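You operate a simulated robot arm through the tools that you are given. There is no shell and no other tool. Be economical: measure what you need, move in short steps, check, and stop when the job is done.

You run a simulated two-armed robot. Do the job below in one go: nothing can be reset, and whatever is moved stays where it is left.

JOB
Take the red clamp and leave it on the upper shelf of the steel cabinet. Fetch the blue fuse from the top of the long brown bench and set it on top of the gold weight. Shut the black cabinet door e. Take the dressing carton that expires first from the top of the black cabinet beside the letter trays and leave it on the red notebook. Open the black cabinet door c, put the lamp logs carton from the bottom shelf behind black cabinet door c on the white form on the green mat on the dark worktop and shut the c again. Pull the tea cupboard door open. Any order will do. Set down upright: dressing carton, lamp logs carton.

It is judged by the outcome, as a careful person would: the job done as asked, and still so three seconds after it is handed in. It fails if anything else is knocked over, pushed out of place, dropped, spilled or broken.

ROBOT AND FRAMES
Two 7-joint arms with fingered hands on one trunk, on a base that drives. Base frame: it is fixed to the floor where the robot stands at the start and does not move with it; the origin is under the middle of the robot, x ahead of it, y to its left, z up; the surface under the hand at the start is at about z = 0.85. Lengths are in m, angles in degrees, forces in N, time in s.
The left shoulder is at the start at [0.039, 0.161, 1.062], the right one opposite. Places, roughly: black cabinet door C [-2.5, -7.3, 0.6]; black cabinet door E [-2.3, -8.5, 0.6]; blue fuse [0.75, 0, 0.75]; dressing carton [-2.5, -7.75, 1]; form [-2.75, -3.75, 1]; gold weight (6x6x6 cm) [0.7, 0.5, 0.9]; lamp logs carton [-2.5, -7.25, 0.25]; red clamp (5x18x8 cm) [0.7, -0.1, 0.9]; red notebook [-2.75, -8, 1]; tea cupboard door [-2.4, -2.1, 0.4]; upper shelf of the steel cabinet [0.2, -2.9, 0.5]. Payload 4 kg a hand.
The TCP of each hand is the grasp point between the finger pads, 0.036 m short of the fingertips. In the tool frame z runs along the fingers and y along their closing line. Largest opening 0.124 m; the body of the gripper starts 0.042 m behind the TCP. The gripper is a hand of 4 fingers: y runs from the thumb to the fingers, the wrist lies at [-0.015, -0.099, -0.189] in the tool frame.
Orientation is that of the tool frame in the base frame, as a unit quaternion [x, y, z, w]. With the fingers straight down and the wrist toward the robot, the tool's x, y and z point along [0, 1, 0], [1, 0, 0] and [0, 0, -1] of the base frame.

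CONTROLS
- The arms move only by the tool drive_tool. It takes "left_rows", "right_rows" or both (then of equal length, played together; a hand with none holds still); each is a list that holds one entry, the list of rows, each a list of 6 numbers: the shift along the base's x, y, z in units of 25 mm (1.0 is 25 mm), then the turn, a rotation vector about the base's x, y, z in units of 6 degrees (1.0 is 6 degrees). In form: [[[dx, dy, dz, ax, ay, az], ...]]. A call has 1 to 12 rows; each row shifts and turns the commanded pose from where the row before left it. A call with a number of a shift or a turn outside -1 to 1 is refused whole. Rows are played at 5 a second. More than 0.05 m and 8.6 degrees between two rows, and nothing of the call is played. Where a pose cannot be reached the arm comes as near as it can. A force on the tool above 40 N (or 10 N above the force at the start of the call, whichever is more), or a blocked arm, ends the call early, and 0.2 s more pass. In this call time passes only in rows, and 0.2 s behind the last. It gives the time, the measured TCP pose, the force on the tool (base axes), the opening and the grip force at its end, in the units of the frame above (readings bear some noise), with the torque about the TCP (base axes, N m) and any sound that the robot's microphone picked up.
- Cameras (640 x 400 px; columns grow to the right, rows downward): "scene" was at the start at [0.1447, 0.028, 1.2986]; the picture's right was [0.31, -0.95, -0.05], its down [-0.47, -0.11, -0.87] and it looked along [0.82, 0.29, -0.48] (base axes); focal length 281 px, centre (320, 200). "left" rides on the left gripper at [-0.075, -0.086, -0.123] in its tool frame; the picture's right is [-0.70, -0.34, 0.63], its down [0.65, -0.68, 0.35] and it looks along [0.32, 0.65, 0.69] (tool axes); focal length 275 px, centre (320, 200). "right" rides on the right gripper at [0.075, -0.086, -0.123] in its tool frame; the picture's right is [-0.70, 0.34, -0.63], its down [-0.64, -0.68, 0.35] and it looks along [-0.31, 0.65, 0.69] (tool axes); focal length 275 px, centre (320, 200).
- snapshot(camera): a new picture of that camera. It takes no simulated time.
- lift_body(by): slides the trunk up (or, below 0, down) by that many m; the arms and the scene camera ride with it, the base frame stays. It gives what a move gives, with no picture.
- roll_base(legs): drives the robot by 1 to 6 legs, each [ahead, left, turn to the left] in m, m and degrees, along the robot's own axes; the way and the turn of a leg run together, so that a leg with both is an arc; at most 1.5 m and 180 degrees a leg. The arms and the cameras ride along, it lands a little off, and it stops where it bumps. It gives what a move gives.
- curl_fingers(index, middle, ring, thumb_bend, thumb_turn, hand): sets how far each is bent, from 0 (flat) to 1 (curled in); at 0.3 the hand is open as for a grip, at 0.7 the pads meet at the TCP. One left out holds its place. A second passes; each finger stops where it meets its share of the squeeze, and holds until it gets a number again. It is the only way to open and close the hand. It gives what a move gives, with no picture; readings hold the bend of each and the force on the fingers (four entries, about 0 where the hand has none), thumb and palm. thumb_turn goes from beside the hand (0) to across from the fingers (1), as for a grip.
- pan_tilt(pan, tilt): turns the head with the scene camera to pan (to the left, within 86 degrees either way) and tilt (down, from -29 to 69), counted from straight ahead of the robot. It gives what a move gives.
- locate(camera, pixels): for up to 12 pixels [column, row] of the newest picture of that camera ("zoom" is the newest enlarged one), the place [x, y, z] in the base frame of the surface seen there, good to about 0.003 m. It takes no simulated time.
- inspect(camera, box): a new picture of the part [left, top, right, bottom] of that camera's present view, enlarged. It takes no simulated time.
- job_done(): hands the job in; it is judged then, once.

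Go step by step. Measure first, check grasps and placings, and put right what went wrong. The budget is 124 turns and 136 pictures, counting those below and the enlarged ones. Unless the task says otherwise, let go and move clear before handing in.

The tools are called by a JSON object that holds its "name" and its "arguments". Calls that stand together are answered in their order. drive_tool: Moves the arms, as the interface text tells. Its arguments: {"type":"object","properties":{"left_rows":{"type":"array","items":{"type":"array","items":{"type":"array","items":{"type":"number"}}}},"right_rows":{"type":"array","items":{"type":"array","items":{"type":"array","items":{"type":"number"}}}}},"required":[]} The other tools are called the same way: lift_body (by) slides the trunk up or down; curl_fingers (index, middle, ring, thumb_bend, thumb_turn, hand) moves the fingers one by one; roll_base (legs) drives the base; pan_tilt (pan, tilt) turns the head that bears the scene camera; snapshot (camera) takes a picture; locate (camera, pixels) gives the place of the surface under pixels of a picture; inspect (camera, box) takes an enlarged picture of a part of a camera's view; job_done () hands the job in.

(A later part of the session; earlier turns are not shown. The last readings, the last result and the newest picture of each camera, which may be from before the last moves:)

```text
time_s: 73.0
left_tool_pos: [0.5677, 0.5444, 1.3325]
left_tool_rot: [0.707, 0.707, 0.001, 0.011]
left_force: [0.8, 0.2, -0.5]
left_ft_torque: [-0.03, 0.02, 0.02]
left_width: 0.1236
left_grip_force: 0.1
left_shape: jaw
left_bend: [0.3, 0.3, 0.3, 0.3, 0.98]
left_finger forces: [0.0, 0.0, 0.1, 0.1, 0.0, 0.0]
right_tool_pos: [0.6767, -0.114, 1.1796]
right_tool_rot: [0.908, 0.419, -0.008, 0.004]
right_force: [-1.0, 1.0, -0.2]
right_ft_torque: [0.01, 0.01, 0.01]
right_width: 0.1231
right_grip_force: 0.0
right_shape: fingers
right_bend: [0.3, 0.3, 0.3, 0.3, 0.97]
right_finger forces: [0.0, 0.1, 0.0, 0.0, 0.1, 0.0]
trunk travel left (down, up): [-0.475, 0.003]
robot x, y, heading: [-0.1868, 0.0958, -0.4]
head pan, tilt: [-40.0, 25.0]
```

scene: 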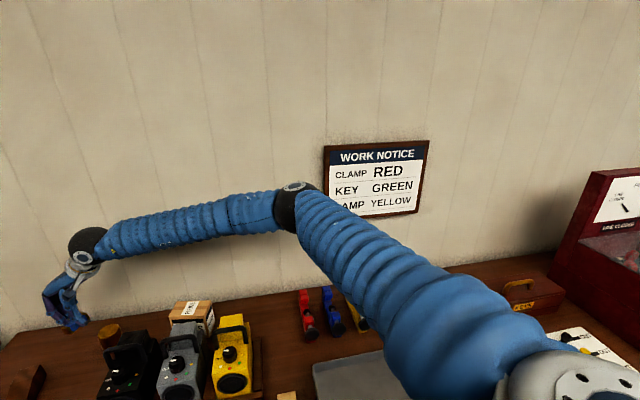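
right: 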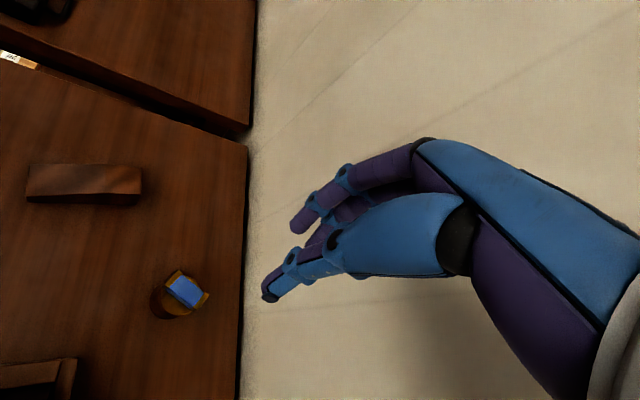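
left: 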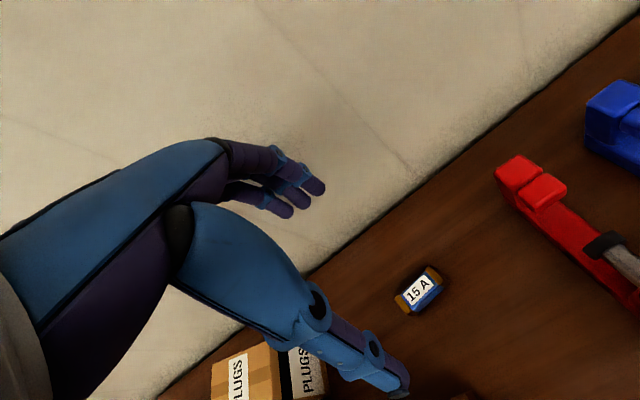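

Yaw −40° reached with no limit; continue to −90° over the clamp.

{"name": "drive_tool", "arguments": {"right_rows": [[[0, 0.5, 0, 0, 0, -1], [0, 0.5, 0, 0, 0, -1], [0, 0.5, 0, 0, 0, -1], [0, 0.4, 0, 0, 0, -1], [0, 0, 0, 0, 0, -1], [0, 0, 0, 0, 0, -1], [-0.4, 0, 0, 0, 0, -1], [-0.4, 0, 0, 0, 0, -1], [0, 0, 0, 0, 0, -0.3]]]}}

{"name": "pan_tilt", "arguments": {"pan": -12, "tilt": 38}}

{"name": "snapshot", "arguments": {"camera": "right"}}

{"name": "snapshot", "arguments": {"camera": "scene"}}

```text
time_s: 75.0
left_tool_pos: [0.5697, 0.5453, 1.3309]
left_tool_rot: [0.708, 0.706, 0.001, 0.012]
left_force: [-1.0, -0.2, -0.7]
left_ft_torque: [0.0, 0.0, -0.01]
left_width: 0.1239
left_grip_force: 0.0
left_shape: jaw
left_bend: [0.3, 0.3, 0.3, 0.3, 0.98]
left_finger forces: [0.1, 0.0, 0.0, 0.1, 0.0, 0.1]
right_tool_pos: [0.6563, -0.0659, 1.1788]
right_tool_rot: [1.0, -0.003, -0.009, 0.0]
right_force: [-1.1, 1.4, 0.0]
right_ft_torque: [0.02, 0.02, -0.01]
right_width: 0.1228
right_grip_force: 0.1
right_shape: fingers
right_bend: [0.3, 0.3, 0.3, 0.3, 0.97]
right_finger forces: [0.1, 0.0, 0.0, 0.0, 0.1, 0.0]
trunk travel left (down, up): [-0.475, 0.003]
robot x, y, heading: [-0.1894, 0.0994, -0.3]
head pan, tilt: [-40.0, 25.0]
```

```text
time_s: 75.9
left_tool_pos: [0.5681, 0.5451, 1.3318]
left_tool_rot: [0.707, 0.707, 0.002, 0.01]
left_force: [-0.3, -0.7, -0.5]
left_ft_torque: [0.02, -0.01, 0.03]
left_width: 0.124
left_grip_force: 0.0
left_shape: jaw
left_bend: [0.3, 0.3, 0.3, 0.3, 0.98]
left_finger forces: [0.1, 0.0, 0.0, 0.1, 0.1, 0.0]
right_tool_pos: [0.6574, -0.066, 1.1796]
right_tool_rot: [1.0, -0.002, -0.008, 0.0]
right_force: [-0.1, -0.1, -0.1]
right_ft_torque: [-0.02, 0.02, 0.01]
right_width: 0.1231
right_grip_force: 0.0
right_shape: fingers
right_bend: [0.3, 0.3, 0.3, 0.3, 0.97]
right_finger forces: [0.0, 0.1, 0.0, 0.0, 0.0, 0.0]
trunk travel left (down, up): [-0.475, 0.003]
robot x, y, heading: [-0.1871, 0.0981, -0.0]
head pan, tilt: [-12.0, 38.0]
```

```text
94 pictures are left
```

right: 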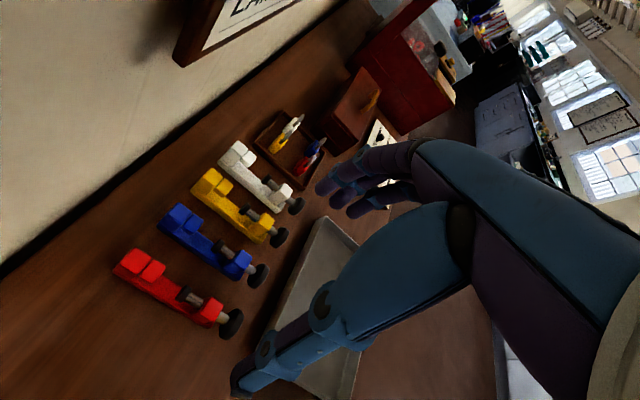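

```text
93 pictures are left
```

scene: 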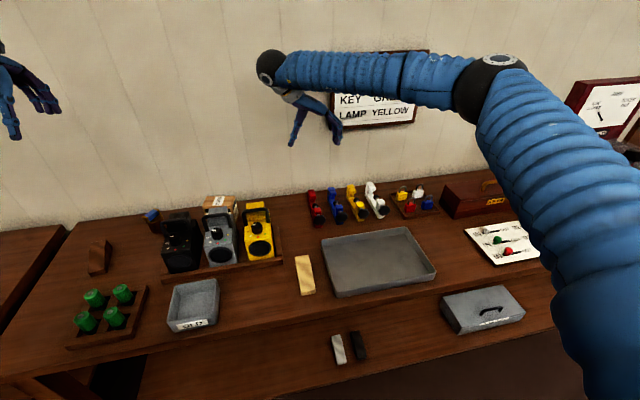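

Reachable. Before choosing the grasp tilt, look at the steel cabinet (straight to my right).

{"name": "pan_tilt", "arguments": {"pan": -80, "tilt": 15}}

{"name": "snapshot", "arguments": {"camera": "scene"}}

```text
time_s: 77.3
left_tool_pos: [0.569, 0.5445, 1.3318]
left_tool_rot: [0.708, 0.706, 0.001, 0.011]
left_force: [0.1, 0.7, 0.3]
left_ft_torque: [0.03, 0.0, 0.0]
left_width: 0.1239
left_grip_force: 0.0
left_shape: jaw
left_bend: [0.3, 0.3, 0.3, 0.3, 0.98]
left_finger forces: [0.0, 0.0, 0.1, 0.0, 0.1, 0.0]
right_tool_pos: [0.6566, -0.0665, 1.1779]
right_tool_rot: [1.0, -0.002, -0.008, 0.0]
right_force: [0.3, -0.4, -0.7]
right_ft_torque: [0.0, 0.03, 0.01]
right_width: 0.1231
right_grip_force: 0.1
right_shape: fingers
right_bend: [0.3, 0.3, 0.3, 0.3, 0.97]
right_finger forces: [0.0, 0.0, 0.0, 0.1, 0.1, 0.1]
trunk travel left (down, up): [-0.475, 0.003]
robot x, y, heading: [-0.1904, 0.1002, -0.2]
head pan, tilt: [-80.0, 15.0]
```

```text
92 pictures are left
```

scene: 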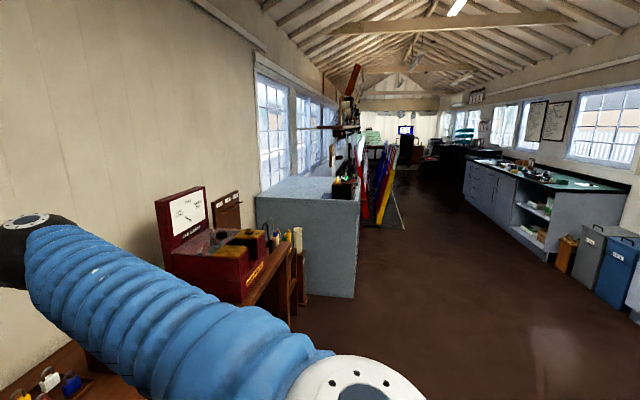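

The cabinet faces the aisle (−x side), so a straight-down grasp with the clamp pointing forward will suit it. Measure the red bar, then descend.

{"name": "locate", "arguments": {"camera": "right", "pixels": [[130, 262], [150, 273], [172, 284], [165, 296], [180, 303], [168, 290], [208, 310], [212, 320], [230, 323], [190, 232], [205, 240], [190, 295]]}}

{"name": "curl_fingers", "arguments": {"hand": "right", "index": 0.47, "middle": 0.47, "ring": 0.47, "thumb_bend": 0.47}}

```text
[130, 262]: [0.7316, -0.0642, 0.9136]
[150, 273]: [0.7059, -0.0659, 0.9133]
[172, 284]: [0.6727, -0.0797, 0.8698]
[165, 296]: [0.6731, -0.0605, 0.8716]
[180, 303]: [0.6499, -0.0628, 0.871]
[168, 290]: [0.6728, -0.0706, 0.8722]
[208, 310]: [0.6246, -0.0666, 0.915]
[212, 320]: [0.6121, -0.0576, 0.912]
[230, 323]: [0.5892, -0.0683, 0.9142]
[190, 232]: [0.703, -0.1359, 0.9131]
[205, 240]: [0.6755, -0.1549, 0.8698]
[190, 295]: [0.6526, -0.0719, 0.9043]
```

```text
time_s: 78.3
left_tool_pos: [0.5675, 0.546, 1.3318]
left_tool_rot: [0.708, 0.706, 0.002, 0.011]
left_force: [-0.5, 0.3, 0.6]
left_ft_torque: [-0.03, 0.02, 0.01]
left_width: 0.1239
left_grip_force: 0.0
left_shape: jaw
left_bend: [0.3, 0.3, 0.3, 0.3, 0.98]
left_finger forces: [0.0, 0.0, 0.1, 0.0, 0.0, 0.0]
right_tool_pos: [0.6578, -0.0658, 1.1787]
right_tool_rot: [1.0, -0.001, -0.009, 0.001]
right_force: [0.3, -0.6, 0.6]
right_ft_torque: [0.0, 0.0, -0.01]
right_width: 0.0717
right_grip_force: 0.0
right_shape: fingers
right_bend: [0.47, 0.47, 0.47, 0.47, 0.97]
right_finger forces: [0.0, 0.1, 0.1, 0.1, 0.1, 0.0]
trunk travel left (down, up): [-0.475, 0.003]
robot x, y, heading: [-0.1883, 0.0927, -0.0]
head pan, tilt: [-80.0, 15.0]
```

Bar: z top 0.871, centre y ≈ −0.068. Descend with the fingers straddling it.

{"name": "drive_tool", "arguments": {"right_rows": [[[0, -0.1, -1, 0, 0, 0], [0, 0, -1, 0, 0, 0], [0, 0, -1, 0, 0, 0], [0, 0, -1, 0, 0, 0], [0, 0, -1, 0, 0, 0], [0, 0, -1, 0, 0, 0], [0, 0, -1, 0, 0, 0], [0, 0, -1, 0, 0, 0], [0, 0, -1, 0, 0, 0]]]}}

{"name": "pan_tilt", "arguments": {"pan": -12, "tilt": 38}}

{"name": "snapshot", "arguments": {"camera": "right"}}

{"name": "inspect", "arguments": {"camera": "scene", "box": [240, 90, 440, 215]}}

```text
time_s: 80.3
left_tool_pos: [0.5692, 0.5455, 1.3308]
left_tool_rot: [0.707, 0.707, 0.001, 0.011]
left_force: [0.0, -0.2, 0.7]
left_ft_torque: [0.01, 0.02, 0.02]
left_width: 0.1241
left_grip_force: 0.1
left_shape: jaw
left_bend: [0.3, 0.3, 0.3, 0.3, 0.98]
left_finger forces: [0.1, 0.0, 0.0, 0.1, 0.0, 0.0]
right_tool_pos: [0.6582, -0.0671, 0.9532]
right_tool_rot: [1.0, -0.002, -0.009, 0.0]
right_force: [-0.3, 0.1, 0.8]
right_ft_torque: [-0.02, 0.0, -0.03]
right_width: 0.0718
right_grip_force: 0.1
right_shape: fingers
right_bend: [0.47, 0.47, 0.47, 0.47, 0.97]
right_finger forces: [0.1, 0.0, 0.0, 0.0, 0.0, 0.0]
trunk travel left (down, up): [-0.475, 0.003]
robot x, y, heading: [-0.1874, 0.0956, -0.1]
head pan, tilt: [-80.0, 15.0]
```

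```text
time_s: 81.7
left_tool_pos: [0.5683, 0.5445, 1.3309]
left_tool_rot: [0.708, 0.706, 0.002, 0.011]
left_force: [-0.1, 0.8, -1.1]
left_ft_torque: [0.01, 0.02, 0.0]
left_width: 0.1238
left_grip_force: 0.0
left_shape: jaw
left_bend: [0.3, 0.3, 0.3, 0.3, 0.98]
left_finger forces: [0.1, 0.0, 0.0, 0.0, 0.0, 0.1]
right_tool_pos: [0.6553, -0.0675, 0.9535]
right_tool_rot: [1.0, -0.001, -0.009, 0.0]
right_force: [0.6, -1.0, 0.8]
right_ft_torque: [-0.03, 0.01, 0.0]
right_width: 0.0718
right_grip_force: 0.1
right_shape: fingers
right_bend: [0.47, 0.47, 0.47, 0.47, 0.97]
right_finger forces: [0.1, 0.0, 0.0, 0.0, 0.0, 0.1]
trunk travel left (down, up): [-0.475, 0.003]
robot x, y, heading: [-0.186, 0.098, -0.2]
head pan, tilt: [-12.0, 38.0]
```

```text
91 pictures are left
```

right: 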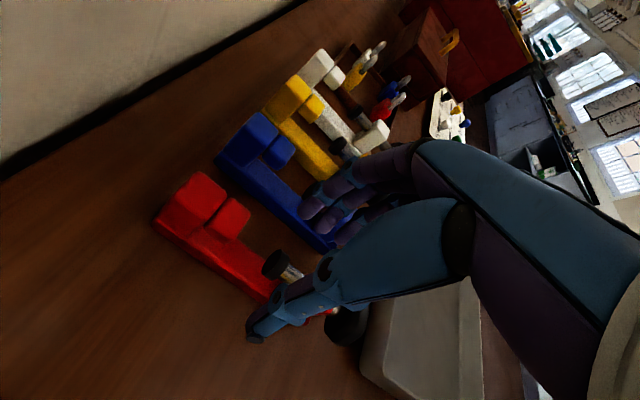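

```text
3.20 times, centred on (340, 152) of scene
```

zoom: 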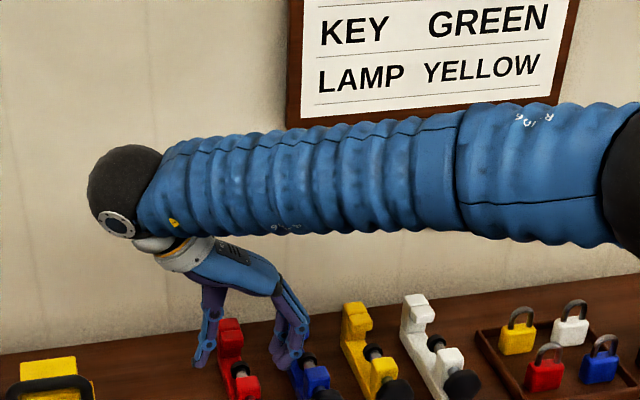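

{"name": "locate", "arguments": {"camera": "right", "pixels": [[306, 207], [322, 224], [342, 237], [255, 325], [245, 190], [300, 232]]}}

```text
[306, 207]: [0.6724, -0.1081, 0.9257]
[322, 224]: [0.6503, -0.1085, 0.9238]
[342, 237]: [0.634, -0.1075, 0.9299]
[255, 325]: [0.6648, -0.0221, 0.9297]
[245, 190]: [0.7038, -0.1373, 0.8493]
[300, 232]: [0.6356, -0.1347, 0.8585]
```

Fingertips are at y ≈ −0.108, clear of the blue bar (−0.13). Descend and close.

{"name": "drive_tool", "arguments": {"right_rows": [[[0, 0.05, -0.8, 0, 0, 0], [0, 0, -0.8, 0, 0, 0], [0, 0, -0.6, 0, 0, 0], [0, 0, -0.2, 0, 0, 0]]]}}

{"name": "curl_fingers", "arguments": {"hand": "right", "index": 0.85, "middle": 0.85, "ring": 0.85, "thumb_bend": 0.85}}

{"name": "snapshot", "arguments": {"camera": "right"}}

```text
time_s: 82.7
left_tool_pos: [0.5686, 0.5448, 1.3319]
left_tool_rot: [0.708, 0.706, 0.002, 0.011]
left_force: [0.1, -0.4, 0.8]
left_ft_torque: [0.02, 0.0, -0.03]
left_width: 0.1239
left_grip_force: 0.0
left_shape: jaw
left_bend: [0.3, 0.3, 0.3, 0.3, 0.98]
left_finger forces: [0.0, 0.0, 0.1, 0.0, 0.1, 0.0]
right_tool_pos: [0.6573, -0.0665, 0.8939]
right_tool_rot: [1.0, -0.002, -0.009, 0.0]
right_force: [0.2, 0.9, -0.1]
right_ft_torque: [-0.05, 0.04, -0.06]
right_width: 0.0719
right_grip_force: 0.7
right_shape: fingers
right_bend: [0.47, 0.47, 0.47, 0.47, 0.97]
right_finger forces: [0.0, 0.0, 1.2, 0.0, 0.0, 0.0]
trunk travel left (down, up): [-0.475, 0.003]
robot x, y, heading: [-0.1887, 0.0989, -0.2]
head pan, tilt: [-12.0, 38.0]
```

```text
time_s: 83.7
left_tool_pos: [0.5683, 0.5452, 1.3319]
left_tool_rot: [0.708, 0.706, 0.002, 0.01]
left_force: [0.9, 0.0, 0.8]
left_ft_torque: [-0.02, 0.03, 0.02]
left_width: 0.124
left_grip_force: 0.0
left_shape: jaw
left_bend: [0.3, 0.3, 0.3, 0.3, 0.98]
left_finger forces: [0.0, 0.0, 0.0, 0.1, 0.1, 0.1]
right_tool_pos: [0.657, -0.0671, 0.8932]
right_tool_rot: [1.0, -0.002, -0.009, 0.0]
right_force: [0.6, 0.3, -0.3]
right_ft_torque: [-0.12, -0.12, 0.04]
right_width: 0.0236
right_grip_force: 34.8
right_shape: fingers
right_bend: [0.62, 0.69, 0.7, 0.63, 0.9]
right_finger forces: [18.2, 8.0, 7.5, 0.1, 35.2, 0.0]
trunk travel left (down, up): [-0.475, 0.003]
robot x, y, heading: [-0.187, 0.0993, -0.0]
head pan, tilt: [-12.0, 38.0]
```

```text
89 pictures are left
```

right: 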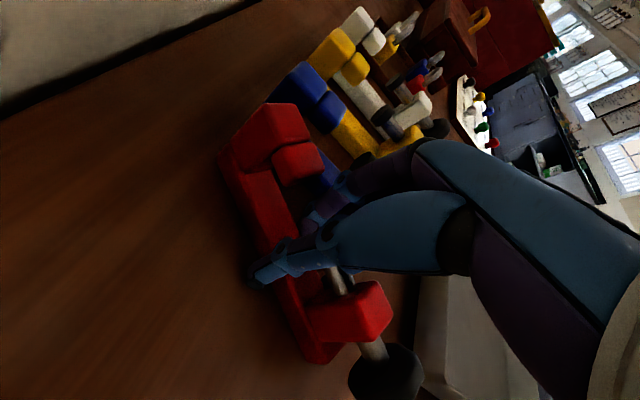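

Gripped at 35 N. Lift and verify.

{"name": "drive_tool", "arguments": {"right_rows": [[[0, 0, 0.4, 0, 0, 0], [0, 0, 0.6, 0, 0, 0], [0, 0, 1, 0, 0, 0], [0, 0, 1, 0, 0, 0], [0, 0, 1, 0, 0, 0], [0, 0, 1, 0, 0, 0], [0, 0, 1, 0, 0, 0], [0, 0, 1, 0, 0, 0], [0, 0, 1, 0, 0, 0], [0, 0, 1, 0, 0, 0]]]}}

{"name": "snapshot", "arguments": {"camera": "right"}}

{"name": "snapshot", "arguments": {"camera": "scene"}}

```text
time_s: 85.9
left_tool_pos: [0.568, 0.5442, 1.3323]
left_tool_rot: [0.708, 0.707, 0.001, 0.011]
left_force: [-0.3, 0.0, -0.6]
left_ft_torque: [0.02, 0.02, 0.01]
left_width: 0.1238
left_grip_force: 0.1
left_shape: jaw
left_bend: [0.3, 0.3, 0.3, 0.3, 0.98]
left_finger forces: [0.1, 0.0, 0.0, 0.0, 0.1, 0.0]
right_tool_pos: [0.6571, -0.0666, 1.1205]
right_tool_rot: [1.0, -0.002, -0.009, 0.001]
right_force: [-0.2, -0.3, -5.7]
right_ft_torque: [0.01, 0.03, 0.0]
right_width: 0.0237
right_grip_force: 34.7
right_shape: fingers
right_bend: [0.62, 0.7, 0.71, 0.63, 0.89]
right_finger forces: [19.4, 8.0, 6.8, 0.0, 35.0, 0.1]
trunk travel left (down, up): [-0.475, 0.003]
robot x, y, heading: [-0.1892, 0.0946, 0.1]
head pan, tilt: [-12.0, 38.0]
```

```text
88 pictures are left
```

right: 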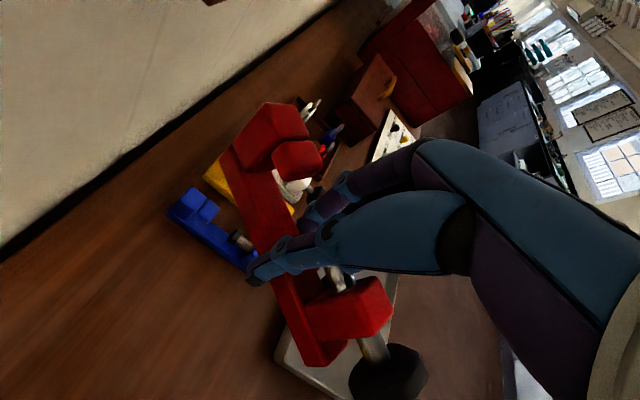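

```text
87 pictures are left
```

scene: 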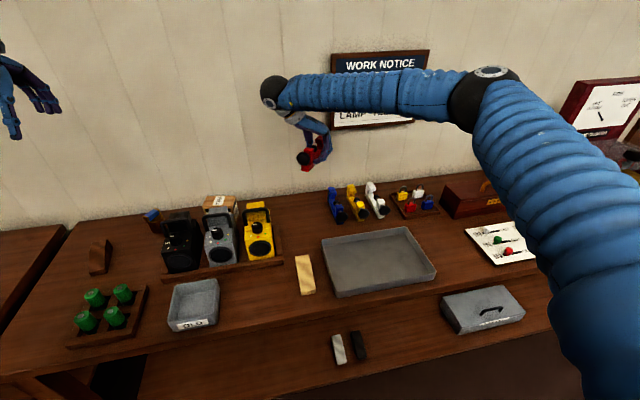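

Clamp is held level (0.58 kg). Back out from the bench and drive along the aisle to the steel cabinet.

{"name": "roll_base", "arguments": {"legs": [[-0.75, 0, 0], [0, -1.4, 0], [0, -1.4, 0]]}}

{"name": "pan_tilt", "arguments": {"pan": 0, "tilt": 38}}

{"name": "snapshot", "arguments": {"camera": "scene"}}

```text
time_s: 103.0
left_tool_pos: [-0.1819, -2.2358, 1.3308]
left_tool_rot: [0.707, 0.707, 0.001, 0.011]
left_force: [0.6, 0.2, -0.7]
left_ft_torque: [-0.02, -0.02, 0.01]
left_width: 0.1238
left_grip_force: 0.0
left_shape: jaw
left_bend: [0.3, 0.3, 0.3, 0.3, 0.98]
left_finger forces: [0.1, 0.0, 0.0, 0.0, 0.0, 0.1]
right_tool_pos: [-0.0909, -2.8471, 1.1182]
right_tool_rot: [1.0, 0.0, -0.009, 0.0]
right_force: [-0.4, 0.3, -4.9]
right_ft_torque: [0.0, 0.02, -0.04]
right_width: 0.021
right_grip_force: 36.4
right_shape: fingers
right_bend: [0.64, 0.7, 0.71, 0.63, 0.9]
right_finger forces: [22.8, 11.3, 12.4, 0.0, 25.5, 0.1]
trunk travel left (down, up): [-0.475, 0.003]
robot x, y, heading: [-0.9406, -2.6846, 0.1]
head pan, tilt: [-12.0, 38.0]
```

```text
time_s: 103.8
left_tool_pos: [-0.1808, -2.2347, 1.3306]
left_tool_rot: [0.706, 0.708, 0.001, 0.011]
left_force: [-0.3, 0.6, 0.3]
left_ft_torque: [0.02, 0.04, -0.01]
left_width: 0.1238
left_grip_force: 0.0
left_shape: jaw
left_bend: [0.3, 0.3, 0.3, 0.3, 0.98]
left_finger forces: [0.1, 0.0, 0.0, 0.0, 0.0, 0.0]
right_tool_pos: [-0.0906, -2.8469, 1.1175]
right_tool_rot: [1.0, 0.0, -0.01, 0.0]
right_force: [0.4, 0.1, -4.9]
right_ft_torque: [-0.01, 0.0, 0.0]
right_width: 0.021
right_grip_force: 36.3
right_shape: fingers
right_bend: [0.64, 0.7, 0.71, 0.63, 0.9]
right_finger forces: [22.6, 11.4, 12.4, 0.1, 25.6, 0.0]
trunk travel left (down, up): [-0.475, 0.003]
robot x, y, heading: [-0.938, -2.685, -0.1]
head pan, tilt: [0.0, 38.0]
```

```text
86 pictures are left
```

scene: 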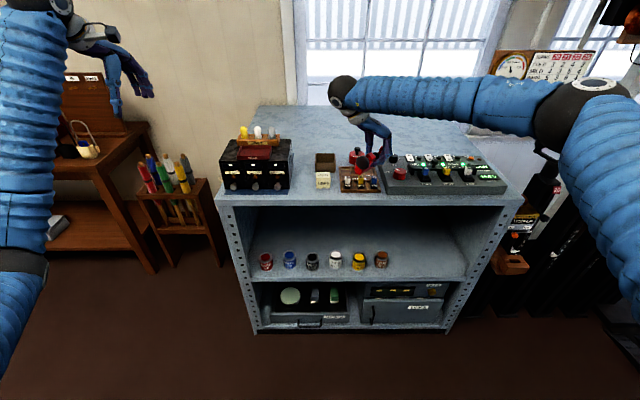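

The cabinet is open-fronted; six jars stand on the upper shelf with free space at (425,258). Measure it.

{"name": "locate", "arguments": {"camera": "scene", "pixels": [[425, 258], [430, 277], [400, 240], [380, 268], [380, 250], [386, 258], [465, 265], [350, 204], [440, 205], [455, 215], [360, 278], [440, 195]]}}

{"name": "snapshot", "arguments": {"camera": "right"}}

{"name": "inspect", "arguments": {"camera": "scene", "box": [220, 180, 540, 340]}}

```text
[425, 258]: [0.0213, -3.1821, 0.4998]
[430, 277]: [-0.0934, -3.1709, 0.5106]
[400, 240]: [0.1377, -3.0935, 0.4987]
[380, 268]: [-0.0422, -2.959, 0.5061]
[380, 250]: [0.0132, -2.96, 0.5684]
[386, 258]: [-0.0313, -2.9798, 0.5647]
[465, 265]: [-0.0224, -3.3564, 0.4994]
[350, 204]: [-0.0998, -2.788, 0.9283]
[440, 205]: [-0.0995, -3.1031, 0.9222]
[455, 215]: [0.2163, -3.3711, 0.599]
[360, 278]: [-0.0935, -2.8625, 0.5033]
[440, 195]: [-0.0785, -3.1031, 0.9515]
```

```text
85 pictures are left
```

right: 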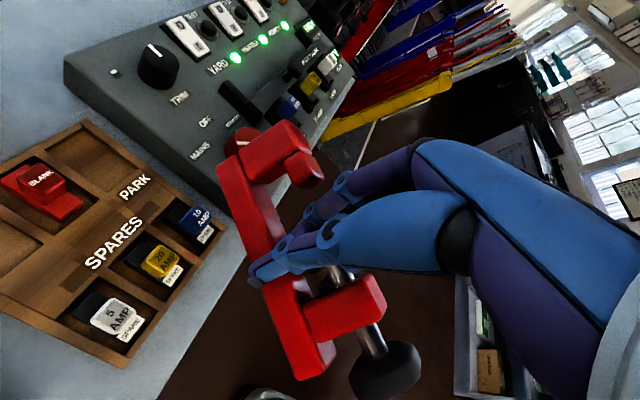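

```text
2.00 times, centred on (380, 260) of scene
```

zoom: 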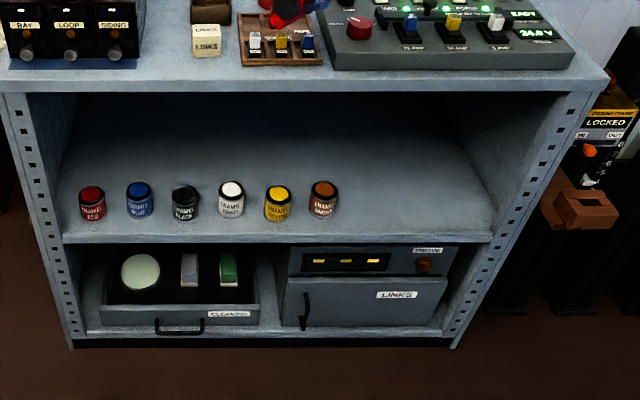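

Target spot is about (0.0, −3.18) on the shelf (z 0.50), right of the jars. With the clamp laid parallel to the shelf edge the wrist stays outside the cabinet, so: back off, turn the hand +90°, and tuck the left arm.

{"name": "roll_base", "arguments": {"legs": [[-0.25, -0.33, 0]]}}

{"name": "drive_tool", "arguments": {"right_rows": [[[0, 0, 0, 0, 0, 1], [0, 0, 0, 0, 0, 1], [0, 0, 0, 0, 0, 1], [0, 0, 0, 0, 0, 1], [0, 0, 0, 0, 0, 1], [0, 0, 0, 0, 0, 1], [0, 0, 0, 0, 0, 1], [0, 0, 0, 0, 0, 1], [0, 0, 0, 0, 0, 1], [0, 0, 0, 0, 0, 1], [0, 0, 0, 0, 0, 1], [0, 0, 0, 0, 0, 1]]], "left_rows": [[[-1, 0, 0, 0, 0, 0], [-1, 0, 0, 0, 0, 0], [-1, 0, 0, 0, 0, 0], [-1, 0, 0, 0, 0, 0], [-1, 0, 0, 0, 0, 0], [-1, 0, 0, 0, 0, 0], [-1, 0, 0, 0, 0, 0], [-1, 0, 0, 0, 0, 0], [-1, 0, 0, 0, 0, 0], [-1, 0, 0, 0, 0, 0], [0, 0, 0, 0, 0, 0], [0, 0, 0, 0, 0, 0]]]}}

{"name": "drive_tool", "arguments": {"right_rows": [[[0, 0, 0, 0, 0, 1], [0, 0, 0, 0, 0, 1], [0, 0, 0, 0, 0, 1]]]}}

{"name": "lift_body", "arguments": {"by": -0.4}}

{"name": "snapshot", "arguments": {"camera": "scene"}}

{"name": "snapshot", "arguments": {"camera": "right"}}

```text
time_s: 106.3
left_tool_pos: [-0.4332, -2.567, 1.3323]
left_tool_rot: [0.707, 0.707, 0.001, 0.011]
left_force: [-0.1, -0.2, -0.5]
left_ft_torque: [0.0, 0.01, 0.02]
left_width: 0.1236
left_grip_force: 0.1
left_shape: jaw
left_bend: [0.3, 0.3, 0.3, 0.3, 0.98]
left_finger forces: [0.1, 0.0, 0.0, 0.0, 0.0, 0.1]
right_tool_pos: [-0.3436, -3.1792, 1.1175]
right_tool_rot: [1.0, -0.001, -0.008, 0.0]
right_force: [0.1, 0.4, -6.0]
right_ft_torque: [0.01, -0.02, 0.03]
right_width: 0.0212
right_grip_force: 35.7
right_shape: fingers
right_bend: [0.64, 0.7, 0.71, 0.63, 0.9]
right_finger forces: [22.7, 11.6, 12.5, 0.1, 25.4, 0.0]
trunk travel left (down, up): [-0.475, 0.003]
robot x, y, heading: [-1.1885, -3.0182, -0.0]
head pan, tilt: [0.0, 38.0]
```

```text
time_s: 109.0
left_tool_pos: [-0.6834, -2.5674, 1.3316]
left_tool_rot: [0.707, 0.707, 0.001, 0.011]
left_force: [0.7, 0.0, 0.1]
left_ft_torque: [0.05, -0.01, -0.03]
left_width: 0.1238
left_grip_force: 0.0
left_shape: jaw
left_bend: [0.3, 0.3, 0.3, 0.3, 0.98]
left_finger forces: [0.1, 0.0, 0.0, 0.0, 0.1, 0.0]
right_tool_pos: [-0.3428, -3.1772, 1.119]
right_tool_rot: [0.809, 0.588, -0.007, 0.005]
right_force: [-0.1, 0.3, -5.8]
right_ft_torque: [0.0, 0.0, -0.03]
right_width: 0.0207
right_grip_force: 35.6
right_shape: fingers
right_bend: [0.64, 0.7, 0.71, 0.63, 0.9]
right_finger forces: [22.2, 11.1, 12.2, 0.0, 25.0, 0.1]
trunk travel left (down, up): [-0.475, 0.003]
robot x, y, heading: [-1.1884, -3.0127, -0.0]
head pan, tilt: [0.0, 38.0]
```

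```text
time_s: 109.8
left_tool_pos: [-0.6836, -2.5673, 1.3318]
left_tool_rot: [0.707, 0.707, 0.001, 0.011]
left_force: [0.4, 0.3, -0.1]
left_ft_torque: [-0.05, -0.01, 0.0]
left_width: 0.1241
left_grip_force: 0.1
left_shape: jaw
left_bend: [0.3, 0.3, 0.3, 0.3, 0.98]
left_finger forces: [0.0, 0.0, 0.0, 0.0, 0.1, 0.0]
right_tool_pos: [-0.3416, -3.1788, 1.1182]
right_tool_rot: [0.706, 0.708, -0.006, 0.006]
right_force: [-0.4, -0.1, -5.9]
right_ft_torque: [-0.01, 0.01, -0.01]
right_width: 0.0207
right_grip_force: 35.0
right_shape: fingers
right_bend: [0.64, 0.7, 0.71, 0.63, 0.9]
right_finger forces: [22.2, 11.2, 12.2, 0.1, 24.9, 0.0]
trunk travel left (down, up): [-0.475, 0.003]
robot x, y, heading: [-1.1925, -3.0163, -0.3]
head pan, tilt: [0.0, 38.0]
```

```text
time_s: 113.6
left_tool_pos: [-0.6816, -2.5667, 0.9332]
left_tool_rot: [0.707, 0.707, 0.001, 0.011]
left_force: [0.4, 0.1, -0.1]
left_ft_torque: [0.04, 0.02, 0.01]
left_width: 0.124
left_grip_force: 0.1
left_shape: jaw
left_bend: [0.3, 0.3, 0.3, 0.3, 0.98]
left_finger forces: [0.0, 0.0, 0.0, 0.1, 0.0, 0.0]
right_tool_pos: [-0.3449, -3.1789, 0.7198]
right_tool_rot: [0.708, 0.706, -0.005, 0.006]
right_force: [0.1, 0.0, -6.0]
right_ft_torque: [-0.02, -0.02, -0.01]
right_width: 0.0207
right_grip_force: 34.0
right_shape: fingers
right_bend: [0.64, 0.7, 0.71, 0.63, 0.9]
right_finger forces: [21.3, 11.0, 11.9, 0.0, 24.6, 0.0]
trunk travel left (down, up): [-0.075, 0.403]
robot x, y, heading: [-1.192, -3.0145, 0.1]
head pan, tilt: [0.0, 38.0]
```

```text
83 pictures are left
```

scene: 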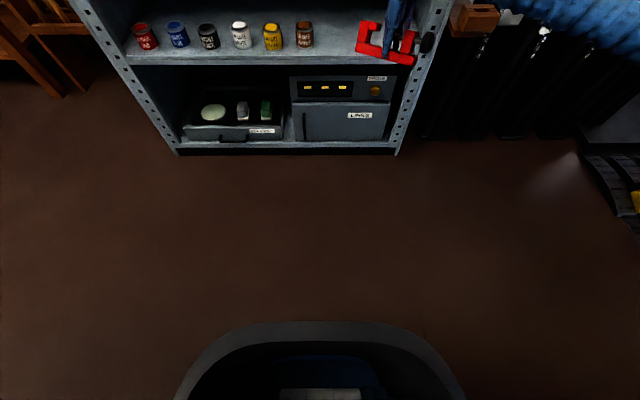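

```text
82 pictures are left
```

right: 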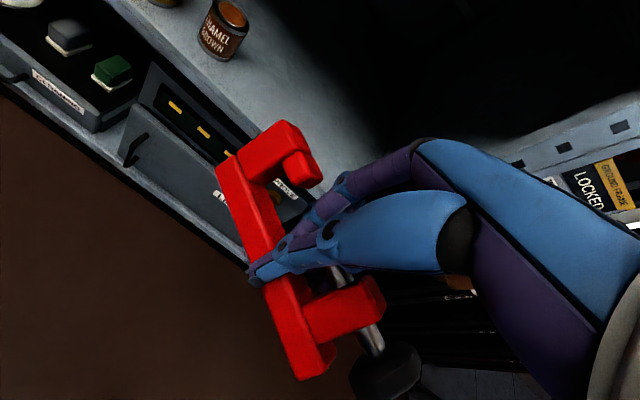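

{"name": "locate", "arguments": {"camera": "right", "pixels": [[228, 175], [240, 200], [258, 240], [290, 320], [310, 365], [270, 150], [345, 310], [385, 375]]}}

{"name": "pan_tilt", "arguments": {"pan": -20, "tilt": 10}}

{"name": "snapshot", "arguments": {"camera": "scene"}}

```text
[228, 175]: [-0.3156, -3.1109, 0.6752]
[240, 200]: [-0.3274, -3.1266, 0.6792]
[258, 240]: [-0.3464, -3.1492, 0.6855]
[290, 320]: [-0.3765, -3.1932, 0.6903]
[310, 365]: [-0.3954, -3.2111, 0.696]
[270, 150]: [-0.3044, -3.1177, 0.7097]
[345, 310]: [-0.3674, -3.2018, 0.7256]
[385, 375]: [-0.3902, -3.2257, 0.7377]
```

```text
time_s: 114.5
left_tool_pos: [-0.6834, -2.5661, 0.9316]
left_tool_rot: [0.707, 0.707, 0.002, 0.011]
left_force: [-1.0, 0.4, -0.4]
left_ft_torque: [-0.01, -0.01, -0.02]
left_width: 0.124
left_grip_force: 0.1
left_shape: jaw
left_bend: [0.3, 0.3, 0.3, 0.3, 0.98]
left_finger forces: [0.0, 0.0, 0.0, 0.1, 0.0, 0.0]
right_tool_pos: [-0.3428, -3.1781, 0.7185]
right_tool_rot: [0.707, 0.707, -0.007, 0.006]
right_force: [-0.5, -0.3, -5.7]
right_ft_torque: [-0.01, 0.02, 0.02]
right_width: 0.0204
right_grip_force: 33.7
right_shape: fingers
right_bend: [0.64, 0.7, 0.71, 0.63, 0.9]
right_finger forces: [21.2, 11.0, 11.7, 0.0, 24.5, 0.0]
trunk travel left (down, up): [-0.075, 0.403]
robot x, y, heading: [-1.1902, -3.015, -0.2]
head pan, tilt: [-20.0, 10.0]
```

```text
81 pictures are left
```

scene: 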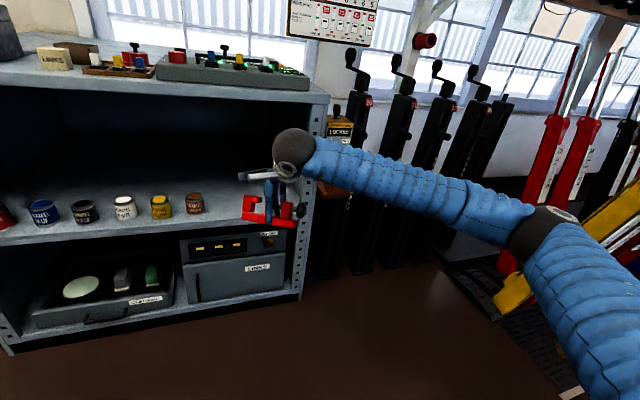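

The clamp sits yawed ~38° in the hand and about 9° jaw-end-down; I'll level it and partly square it. Also check the elbow against the levers at right and the underside of the cabinet top.

{"name": "locate", "arguments": {"camera": "scene", "pixels": [[535, 230], [480, 215], [380, 180], [430, 140], [345, 215], [340, 125], [240, 100], [240, 90], [600, 270], [470, 260], [310, 110], [355, 70]]}}

{"name": "drive_tool", "arguments": {"right_rows": [[[0, 0, -0.6, 0.6, -0.48, 0], [0, 0, -0.6, 0.6, -0.48, 0], [0, 0, -1, 0, 0, 0.85], [0, 0, -1, 0, 0, 0.85], [0, 0, -1, 0, 0, 0.85], [0, 0, -1, 0, 0, 0.85]]]}}

{"name": "snapshot", "arguments": {"camera": "right"}}

```text
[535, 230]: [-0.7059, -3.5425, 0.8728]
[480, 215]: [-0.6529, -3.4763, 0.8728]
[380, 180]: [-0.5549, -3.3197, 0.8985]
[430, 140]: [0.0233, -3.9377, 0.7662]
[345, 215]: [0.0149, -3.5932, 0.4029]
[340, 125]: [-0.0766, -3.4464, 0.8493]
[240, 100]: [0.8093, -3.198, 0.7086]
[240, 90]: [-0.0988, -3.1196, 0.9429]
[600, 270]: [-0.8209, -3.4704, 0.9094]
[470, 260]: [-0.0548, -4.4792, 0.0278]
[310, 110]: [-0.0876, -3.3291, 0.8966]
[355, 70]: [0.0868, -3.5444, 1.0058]
```

```text
time_s: 115.9
left_tool_pos: [-0.6812, -2.566, 0.9322]
left_tool_rot: [0.707, 0.707, 0.001, 0.011]
left_force: [0.2, 0.9, 0.7]
left_ft_torque: [-0.02, 0.0, -0.01]
left_width: 0.1241
left_grip_force: 0.0
left_shape: jaw
left_bend: [0.3, 0.3, 0.3, 0.3, 0.98]
left_finger forces: [0.0, 0.0, 0.0, 0.1, 0.0, 0.0]
right_tool_pos: [-0.3427, -3.1782, 0.5871]
right_tool_rot: [0.57, 0.818, 0.072, -0.016]
right_force: [0.5, 0.7, -6.0]
right_ft_torque: [-0.05, 0.03, -0.03]
right_width: 0.0205
right_grip_force: 33.9
right_shape: fingers
right_bend: [0.64, 0.7, 0.71, 0.63, 0.9]
right_finger forces: [20.6, 11.2, 11.2, 0.1, 24.7, 0.1]
trunk travel left (down, up): [-0.075, 0.403]
robot x, y, heading: [-1.1867, -3.0114, -0.0]
head pan, tilt: [-20.0, 10.0]
```

```text
80 pictures are left
```

right: 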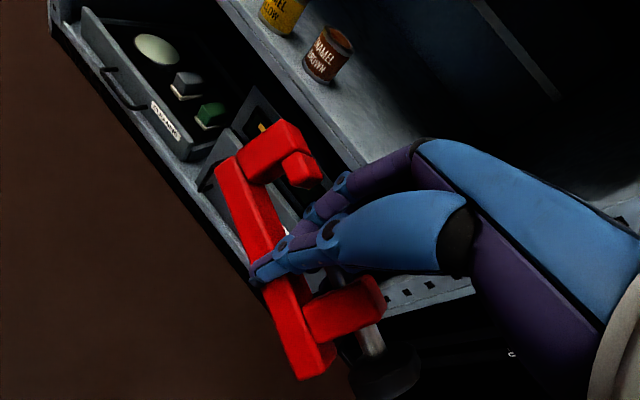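

{"name": "locate", "arguments": {"camera": "right", "pixels": [[226, 178], [240, 205], [258, 245], [290, 320], [308, 365], [270, 145], [345, 305], [375, 375], [345, 60], [330, 80]]}}

```text
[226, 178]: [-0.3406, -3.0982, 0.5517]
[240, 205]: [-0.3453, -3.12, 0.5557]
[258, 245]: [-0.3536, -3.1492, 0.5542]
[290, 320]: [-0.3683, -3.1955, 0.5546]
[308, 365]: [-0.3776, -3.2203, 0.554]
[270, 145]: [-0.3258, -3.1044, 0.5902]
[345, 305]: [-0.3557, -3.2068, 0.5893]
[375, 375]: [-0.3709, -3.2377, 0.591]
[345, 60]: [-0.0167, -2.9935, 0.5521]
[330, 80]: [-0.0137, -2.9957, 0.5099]
```

Clamp is level now, bottom at about z 0.527. Raise 1 cm and drive forward into the shelf opening.

{"name": "drive_tool", "arguments": {"right_rows": [[[0, 0, 0.4, 0, 0, 0]]]}}

{"name": "roll_base", "arguments": {"legs": [[0.2, 0.03, 0], [0.15, 0, 0]]}}

{"name": "snapshot", "arguments": {"camera": "right"}}

{"name": "snapshot", "arguments": {"camera": "scene"}}

```text
time_s: 116.3
left_tool_pos: [-0.6832, -2.5659, 0.9317]
left_tool_rot: [0.707, 0.707, 0.001, 0.011]
left_force: [0.2, 0.2, 0.4]
left_ft_torque: [0.01, -0.01, 0.0]
left_width: 0.1242
left_grip_force: 0.0
left_shape: jaw
left_bend: [0.3, 0.3, 0.3, 0.3, 0.98]
left_finger forces: [0.0, 0.1, 0.0, 0.1, 0.0, 0.1]
right_tool_pos: [-0.3441, -3.1774, 0.599]
right_tool_rot: [0.571, 0.818, 0.072, -0.016]
right_force: [0.2, 0.2, -4.3]
right_ft_torque: [-0.02, 0.02, -0.03]
right_width: 0.0207
right_grip_force: 34.0
right_shape: fingers
right_bend: [0.64, 0.7, 0.71, 0.63, 0.9]
right_finger forces: [20.6, 11.2, 11.2, 0.0, 24.6, 0.0]
trunk travel left (down, up): [-0.075, 0.403]
robot x, y, heading: [-1.1878, -3.0167, -0.4]
head pan, tilt: [-20.0, 10.0]
```

```text
time_s: 118.9
left_tool_pos: [-0.3295, -2.5377, 0.9303]
left_tool_rot: [0.707, 0.707, 0.001, 0.01]
left_force: [1.2, 0.4, 0.4]
left_ft_torque: [0.02, 0.03, -0.02]
left_width: 0.1238
left_grip_force: 0.1
left_shape: jaw
left_bend: [0.3, 0.3, 0.3, 0.3, 0.98]
left_finger forces: [0.0, 0.0, 0.0, 0.0, 0.0, 0.0]
right_tool_pos: [0.0105, -3.1477, 0.597]
right_tool_rot: [0.569, 0.819, 0.071, -0.017]
right_force: [0.1, 0.9, -6.4]
right_ft_torque: [-0.03, 0.0, 0.01]
right_width: 0.0204
right_grip_force: 34.4
right_shape: fingers
right_bend: [0.64, 0.7, 0.71, 0.63, 0.9]
right_finger forces: [20.9, 11.2, 11.3, 0.0, 24.7, 0.1]
trunk travel left (down, up): [-0.075, 0.403]
robot x, y, heading: [-0.8392, -2.9864, 0.1]
head pan, tilt: [-20.0, 10.0]
```

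```text
79 pictures are left
```

right: 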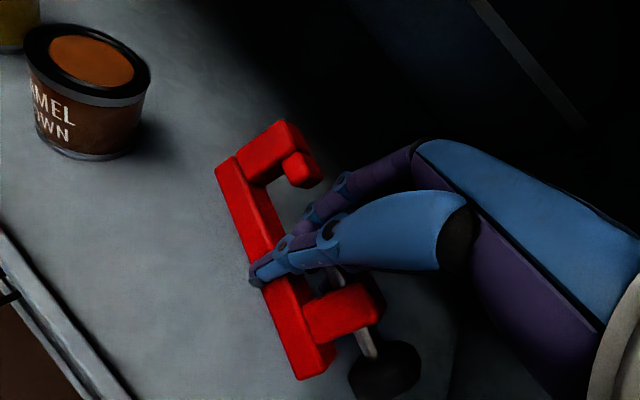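

```text
78 pictures are left
```

scene: 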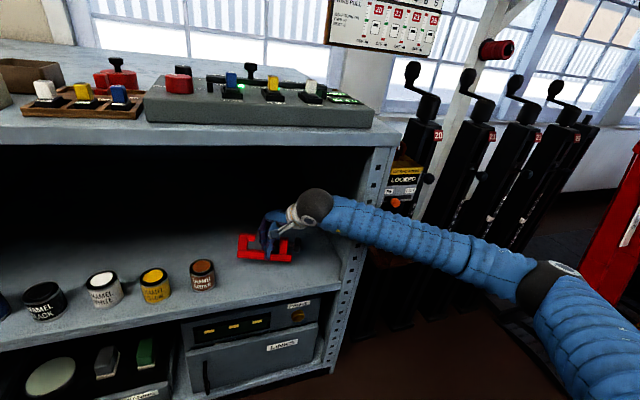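

Clamp is above free shelf space. Lower it to contact.

{"name": "drive_tool", "arguments": {"right_rows": [[[0, 0, -0.6, 0, 0, 0], [0, 0, -0.5, 0, 0, 0], [0, 0, -0.16, 0, 0, 0], [0, 0, -0.12, 0, 0, 0], [0, 0, -0.1, 0, 0, 0]]]}}

```text
time_s: 120.1
left_tool_pos: [-0.3299, -2.5365, 0.9323]
left_tool_rot: [0.707, 0.707, 0.001, 0.011]
left_force: [-0.3, 0.2, -0.3]
left_ft_torque: [-0.01, 0.04, -0.02]
left_width: 0.1241
left_grip_force: 0.2
left_shape: jaw
left_bend: [0.3, 0.3, 0.3, 0.3, 0.98]
left_finger forces: [0.0, 0.0, 0.1, 0.0, 0.1, 0.0]
right_tool_pos: [0.0097, -3.1465, 0.5602]
right_tool_rot: [0.571, 0.818, 0.071, -0.015]
right_force: [-0.5, -0.3, -5.2]
right_ft_torque: [-0.06, 0.0, 0.0]
right_width: 0.0205
right_grip_force: 34.2
right_shape: fingers
right_bend: [0.64, 0.7, 0.71, 0.63, 0.9]
right_finger forces: [20.6, 11.2, 11.2, 0.0, 24.7, 0.0]
trunk travel left (down, up): [-0.075, 0.403]
robot x, y, heading: [-0.8349, -2.9877, 0.0]
head pan, tilt: [-20.0, 10.0]
```

Not yet in contact; continue a few mm at a time.

{"name": "drive_tool", "arguments": {"right_rows": [[[0, 0, -0.12, 0, 0, 0], [0, 0, -0.12, 0, 0, 0], [0, 0, -0.12, 0, 0, 0]]]}}

{"name": "inspect", "arguments": {"camera": "scene", "box": [180, 170, 380, 295]}}

```text
time_s: 120.9
left_tool_pos: [-0.3302, -2.5372, 0.9325]
left_tool_rot: [0.708, 0.707, 0.001, 0.01]
left_force: [-0.2, -0.2, 0.0]
left_ft_torque: [0.01, 0.02, -0.01]
left_width: 0.1238
left_grip_force: 0.0
left_shape: jaw
left_bend: [0.3, 0.3, 0.3, 0.3, 0.98]
left_finger forces: [0.1, 0.0, 0.1, 0.0, 0.0, 0.0]
right_tool_pos: [0.0094, -3.1471, 0.5538]
right_tool_rot: [0.57, 0.818, 0.073, -0.015]
right_force: [0.1, 2.3, 4.0]
right_ft_torque: [-0.09, 0.05, 0.03]
right_width: 0.0206
right_grip_force: 36.6
right_shape: fingers
right_bend: [0.64, 0.7, 0.71, 0.63, 0.9]
right_finger forces: [22.2, 11.2, 13.3, 0.0, 27.6, 0.1]
trunk travel left (down, up): [-0.075, 0.403]
robot x, y, heading: [-0.836, -2.9857, -0.4]
head pan, tilt: [-20.0, 10.0]
```

```text
3.20 times, centred on (280, 232) of scene
```

zoom: 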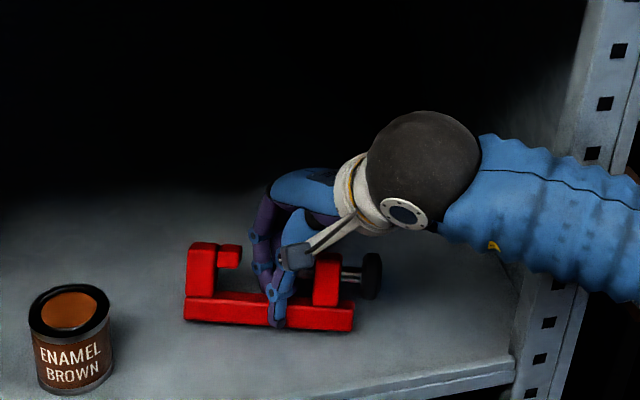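

Clamp is resting on the shelf. Release gently, then open a bit more.

{"name": "curl_fingers", "arguments": {"hand": "right", "index": 0.61, "middle": 0.67, "ring": 0.67, "thumb_bend": 0.6}}

{"name": "curl_fingers", "arguments": {"hand": "right", "index": 0.53, "middle": 0.53, "ring": 0.53, "thumb_bend": 0.53}}

{"name": "snapshot", "arguments": {"camera": "right"}}

```text
time_s: 121.9
left_tool_pos: [-0.3308, -2.5369, 0.9321]
left_tool_rot: [0.708, 0.706, 0.001, 0.012]
left_force: [-0.1, 0.2, 1.1]
left_ft_torque: [0.01, 0.01, -0.02]
left_width: 0.1239
left_grip_force: 0.0
left_shape: jaw
left_bend: [0.3, 0.3, 0.3, 0.3, 0.98]
left_finger forces: [0.1, 0.0, 0.1, 0.0, 0.0, 0.0]
right_tool_pos: [0.0093, -3.1473, 0.5535]
right_tool_rot: [0.57, 0.818, 0.071, -0.015]
right_force: [1.8, 2.3, 12.9]
right_ft_torque: [0.22, -0.13, -0.09]
right_width: 0.0305
right_grip_force: 6.7
right_shape: fingers
right_bend: [0.6, 0.67, 0.67, 0.6, 0.96]
right_finger forces: [7.2, 3.1, 0.0, 0.0, 3.2, 0.0]
trunk travel left (down, up): [-0.075, 0.403]
robot x, y, heading: [-0.8409, -2.984, -0.1]
head pan, tilt: [-20.0, 10.0]
```

```text
time_s: 122.9
left_tool_pos: [-0.3308, -2.5376, 0.9318]
left_tool_rot: [0.707, 0.707, 0.001, 0.011]
left_force: [-0.5, 0.1, 1.2]
left_ft_torque: [-0.04, 0.01, 0.02]
left_width: 0.124
left_grip_force: 0.1
left_shape: jaw
left_bend: [0.3, 0.3, 0.3, 0.3, 0.98]
left_finger forces: [0.0, 0.0, 0.0, 0.0, 0.0, 0.1]
right_tool_pos: [0.0092, -3.1475, 0.5524]
right_tool_rot: [0.57, 0.818, 0.072, -0.015]
right_force: [-0.2, -0.9, -0.1]
right_ft_torque: [-0.01, -0.01, 0.0]
right_width: 0.0531
right_grip_force: 0.1
right_shape: fingers
right_bend: [0.53, 0.53, 0.53, 0.53, 0.97]
right_finger forces: [0.0, 0.1, 0.0, 0.0, 0.0, 0.0]
trunk travel left (down, up): [-0.075, 0.403]
robot x, y, heading: [-0.8382, -2.988, -0.0]
head pan, tilt: [-20.0, 10.0]
```

```text
76 pictures are left
```

right: 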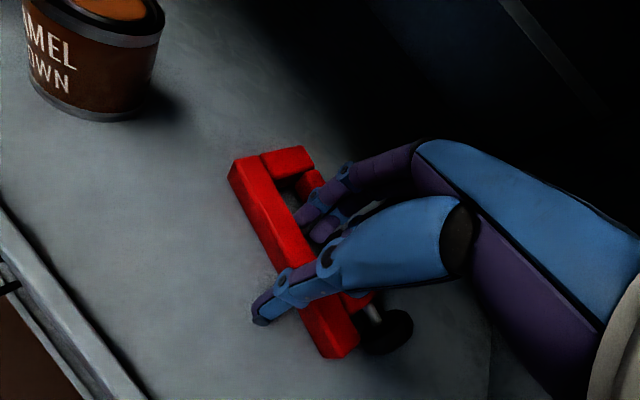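

The clamp seems to have rolled onto its side on the shelf; check before withdrawing upward.

{"name": "inspect", "arguments": {"camera": "scene", "box": [200, 190, 340, 278]}}

```text
4.55 times, centred on (270, 234) of scene
```

zoom: 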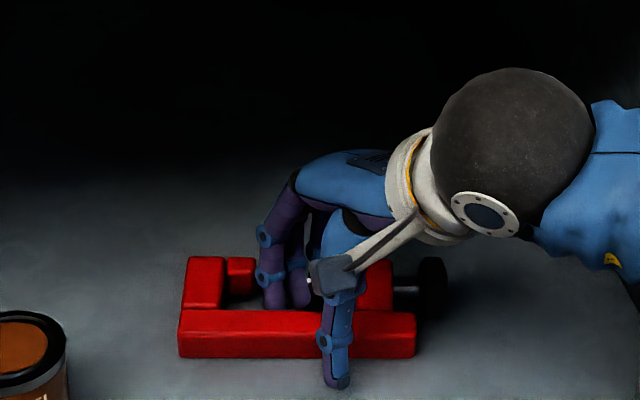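

It lies flat and stable on its side, fully on the shelf, which is acceptable. Withdraw straight up, then back out.

{"name": "drive_tool", "arguments": {"right_rows": [[[0, 0, 0.3, 0, 0, 0], [0, 0, 0.4, 0, 0, 0], [0, 0, 0.6, 0, 0, 0], [0, 0, 0.6, 0, 0, 0], [0, 0, 0.6, 0, 0, 0]]]}}

{"name": "snapshot", "arguments": {"camera": "right"}}

```text
time_s: 124.1
left_tool_pos: [-0.3302, -2.5366, 0.933]
left_tool_rot: [0.707, 0.707, 0.002, 0.011]
left_force: [0.1, -0.3, 0.7]
left_ft_torque: [-0.02, -0.01, 0.0]
left_width: 0.124
left_grip_force: 0.0
left_shape: jaw
left_bend: [0.3, 0.3, 0.3, 0.3, 0.98]
left_finger forces: [0.0, 0.0, 0.0, 0.0, 0.1, 0.0]
right_tool_pos: [0.0096, -3.1484, 0.6151]
right_tool_rot: [0.57, 0.818, 0.072, -0.016]
right_force: [0.5, 0.0, 1.4]
right_ft_torque: [0.01, 0.04, 0.0]
right_width: 0.053
right_grip_force: 0.1
right_shape: fingers
right_bend: [0.53, 0.53, 0.53, 0.53, 0.97]
right_finger forces: [0.0, 0.0, 0.0, 0.0, 0.0, 0.0]
trunk travel left (down, up): [-0.075, 0.403]
robot x, y, heading: [-0.8363, -2.9814, -0.2]
head pan, tilt: [-20.0, 10.0]
```

```text
74 pictures are left
```

right: 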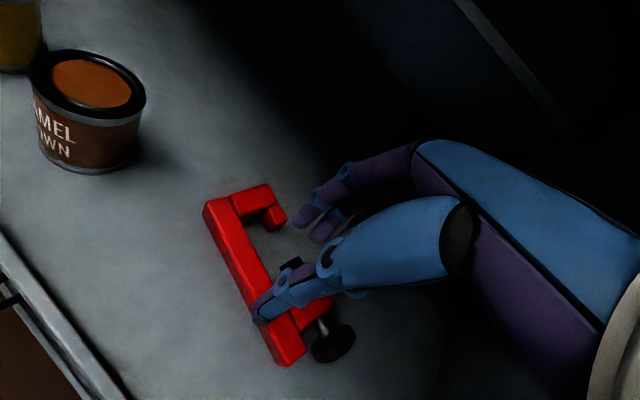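

Clamp placed. Back out, turn around, and go look at the tea cupboard across the aisle.

{"name": "roll_base", "arguments": {"legs": [[-0.4, 0, 0], [0, 0.8, 0], [0, 0, 180]]}}

{"name": "pan_tilt", "arguments": {"pan": 0, "tilt": 20}}

{"name": "snapshot", "arguments": {"camera": "scene"}}

```text
time_s: 137.9
left_tool_pos: [-1.7208, -2.6574, 0.9313]
left_tool_rot: [0.725, -0.688, -0.011, 0.001]
left_force: [0.2, -0.1, 0.1]
left_ft_torque: [0.01, 0.0, -0.03]
left_width: 0.124
left_grip_force: 0.0
left_shape: jaw
left_bend: [0.3, 0.3, 0.3, 0.3, 0.98]
left_finger forces: [0.0, 0.1, 0.1, 0.0, 0.0, 0.0]
right_tool_pos: [-2.0894, -2.0641, 0.6155]
right_tool_rot: [0.832, -0.549, 0.017, 0.071]
right_force: [0.0, 0.1, 0.4]
right_ft_torque: [0.02, 0.02, -0.02]
right_width: 0.0529
right_grip_force: 0.1
right_shape: fingers
right_bend: [0.53, 0.53, 0.53, 0.53, 0.97]
right_finger forces: [0.0, 0.0, 0.0, 0.0, 0.1, 0.0]
trunk travel left (down, up): [-0.075, 0.403]
robot x, y, heading: [-1.2416, -2.1855, -177.3]
head pan, tilt: [-20.0, 10.0]
```

```text
time_s: 138.8
left_tool_pos: [-1.7202, -2.6561, 0.9322]
left_tool_rot: [0.725, -0.689, -0.011, 0.002]
left_force: [-0.5, 0.3, 0.7]
left_ft_torque: [0.0, 0.0, -0.01]
left_width: 0.1239
left_grip_force: 0.0
left_shape: jaw
left_bend: [0.3, 0.3, 0.3, 0.3, 0.98]
left_finger forces: [0.0, 0.1, 0.1, 0.1, 0.1, 0.1]
right_tool_pos: [-2.0906, -2.0644, 0.6153]
right_tool_rot: [0.833, -0.549, 0.017, 0.071]
right_force: [0.5, 0.3, 0.2]
right_ft_torque: [0.03, 0.02, 0.0]
right_width: 0.0528
right_grip_force: 0.0
right_shape: fingers
right_bend: [0.53, 0.53, 0.53, 0.53, 0.97]
right_finger forces: [0.1, 0.1, 0.0, 0.0, 0.0, 0.1]
trunk travel left (down, up): [-0.075, 0.403]
robot x, y, heading: [-1.2397, -2.1839, -177.0]
head pan, tilt: [0.0, 20.0]
```

```text
73 pictures are left
```

scene: 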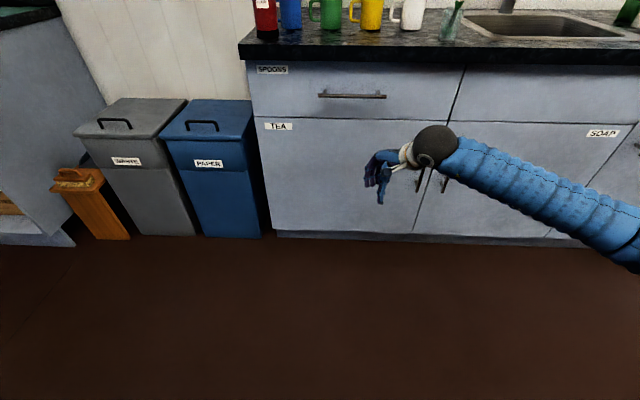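

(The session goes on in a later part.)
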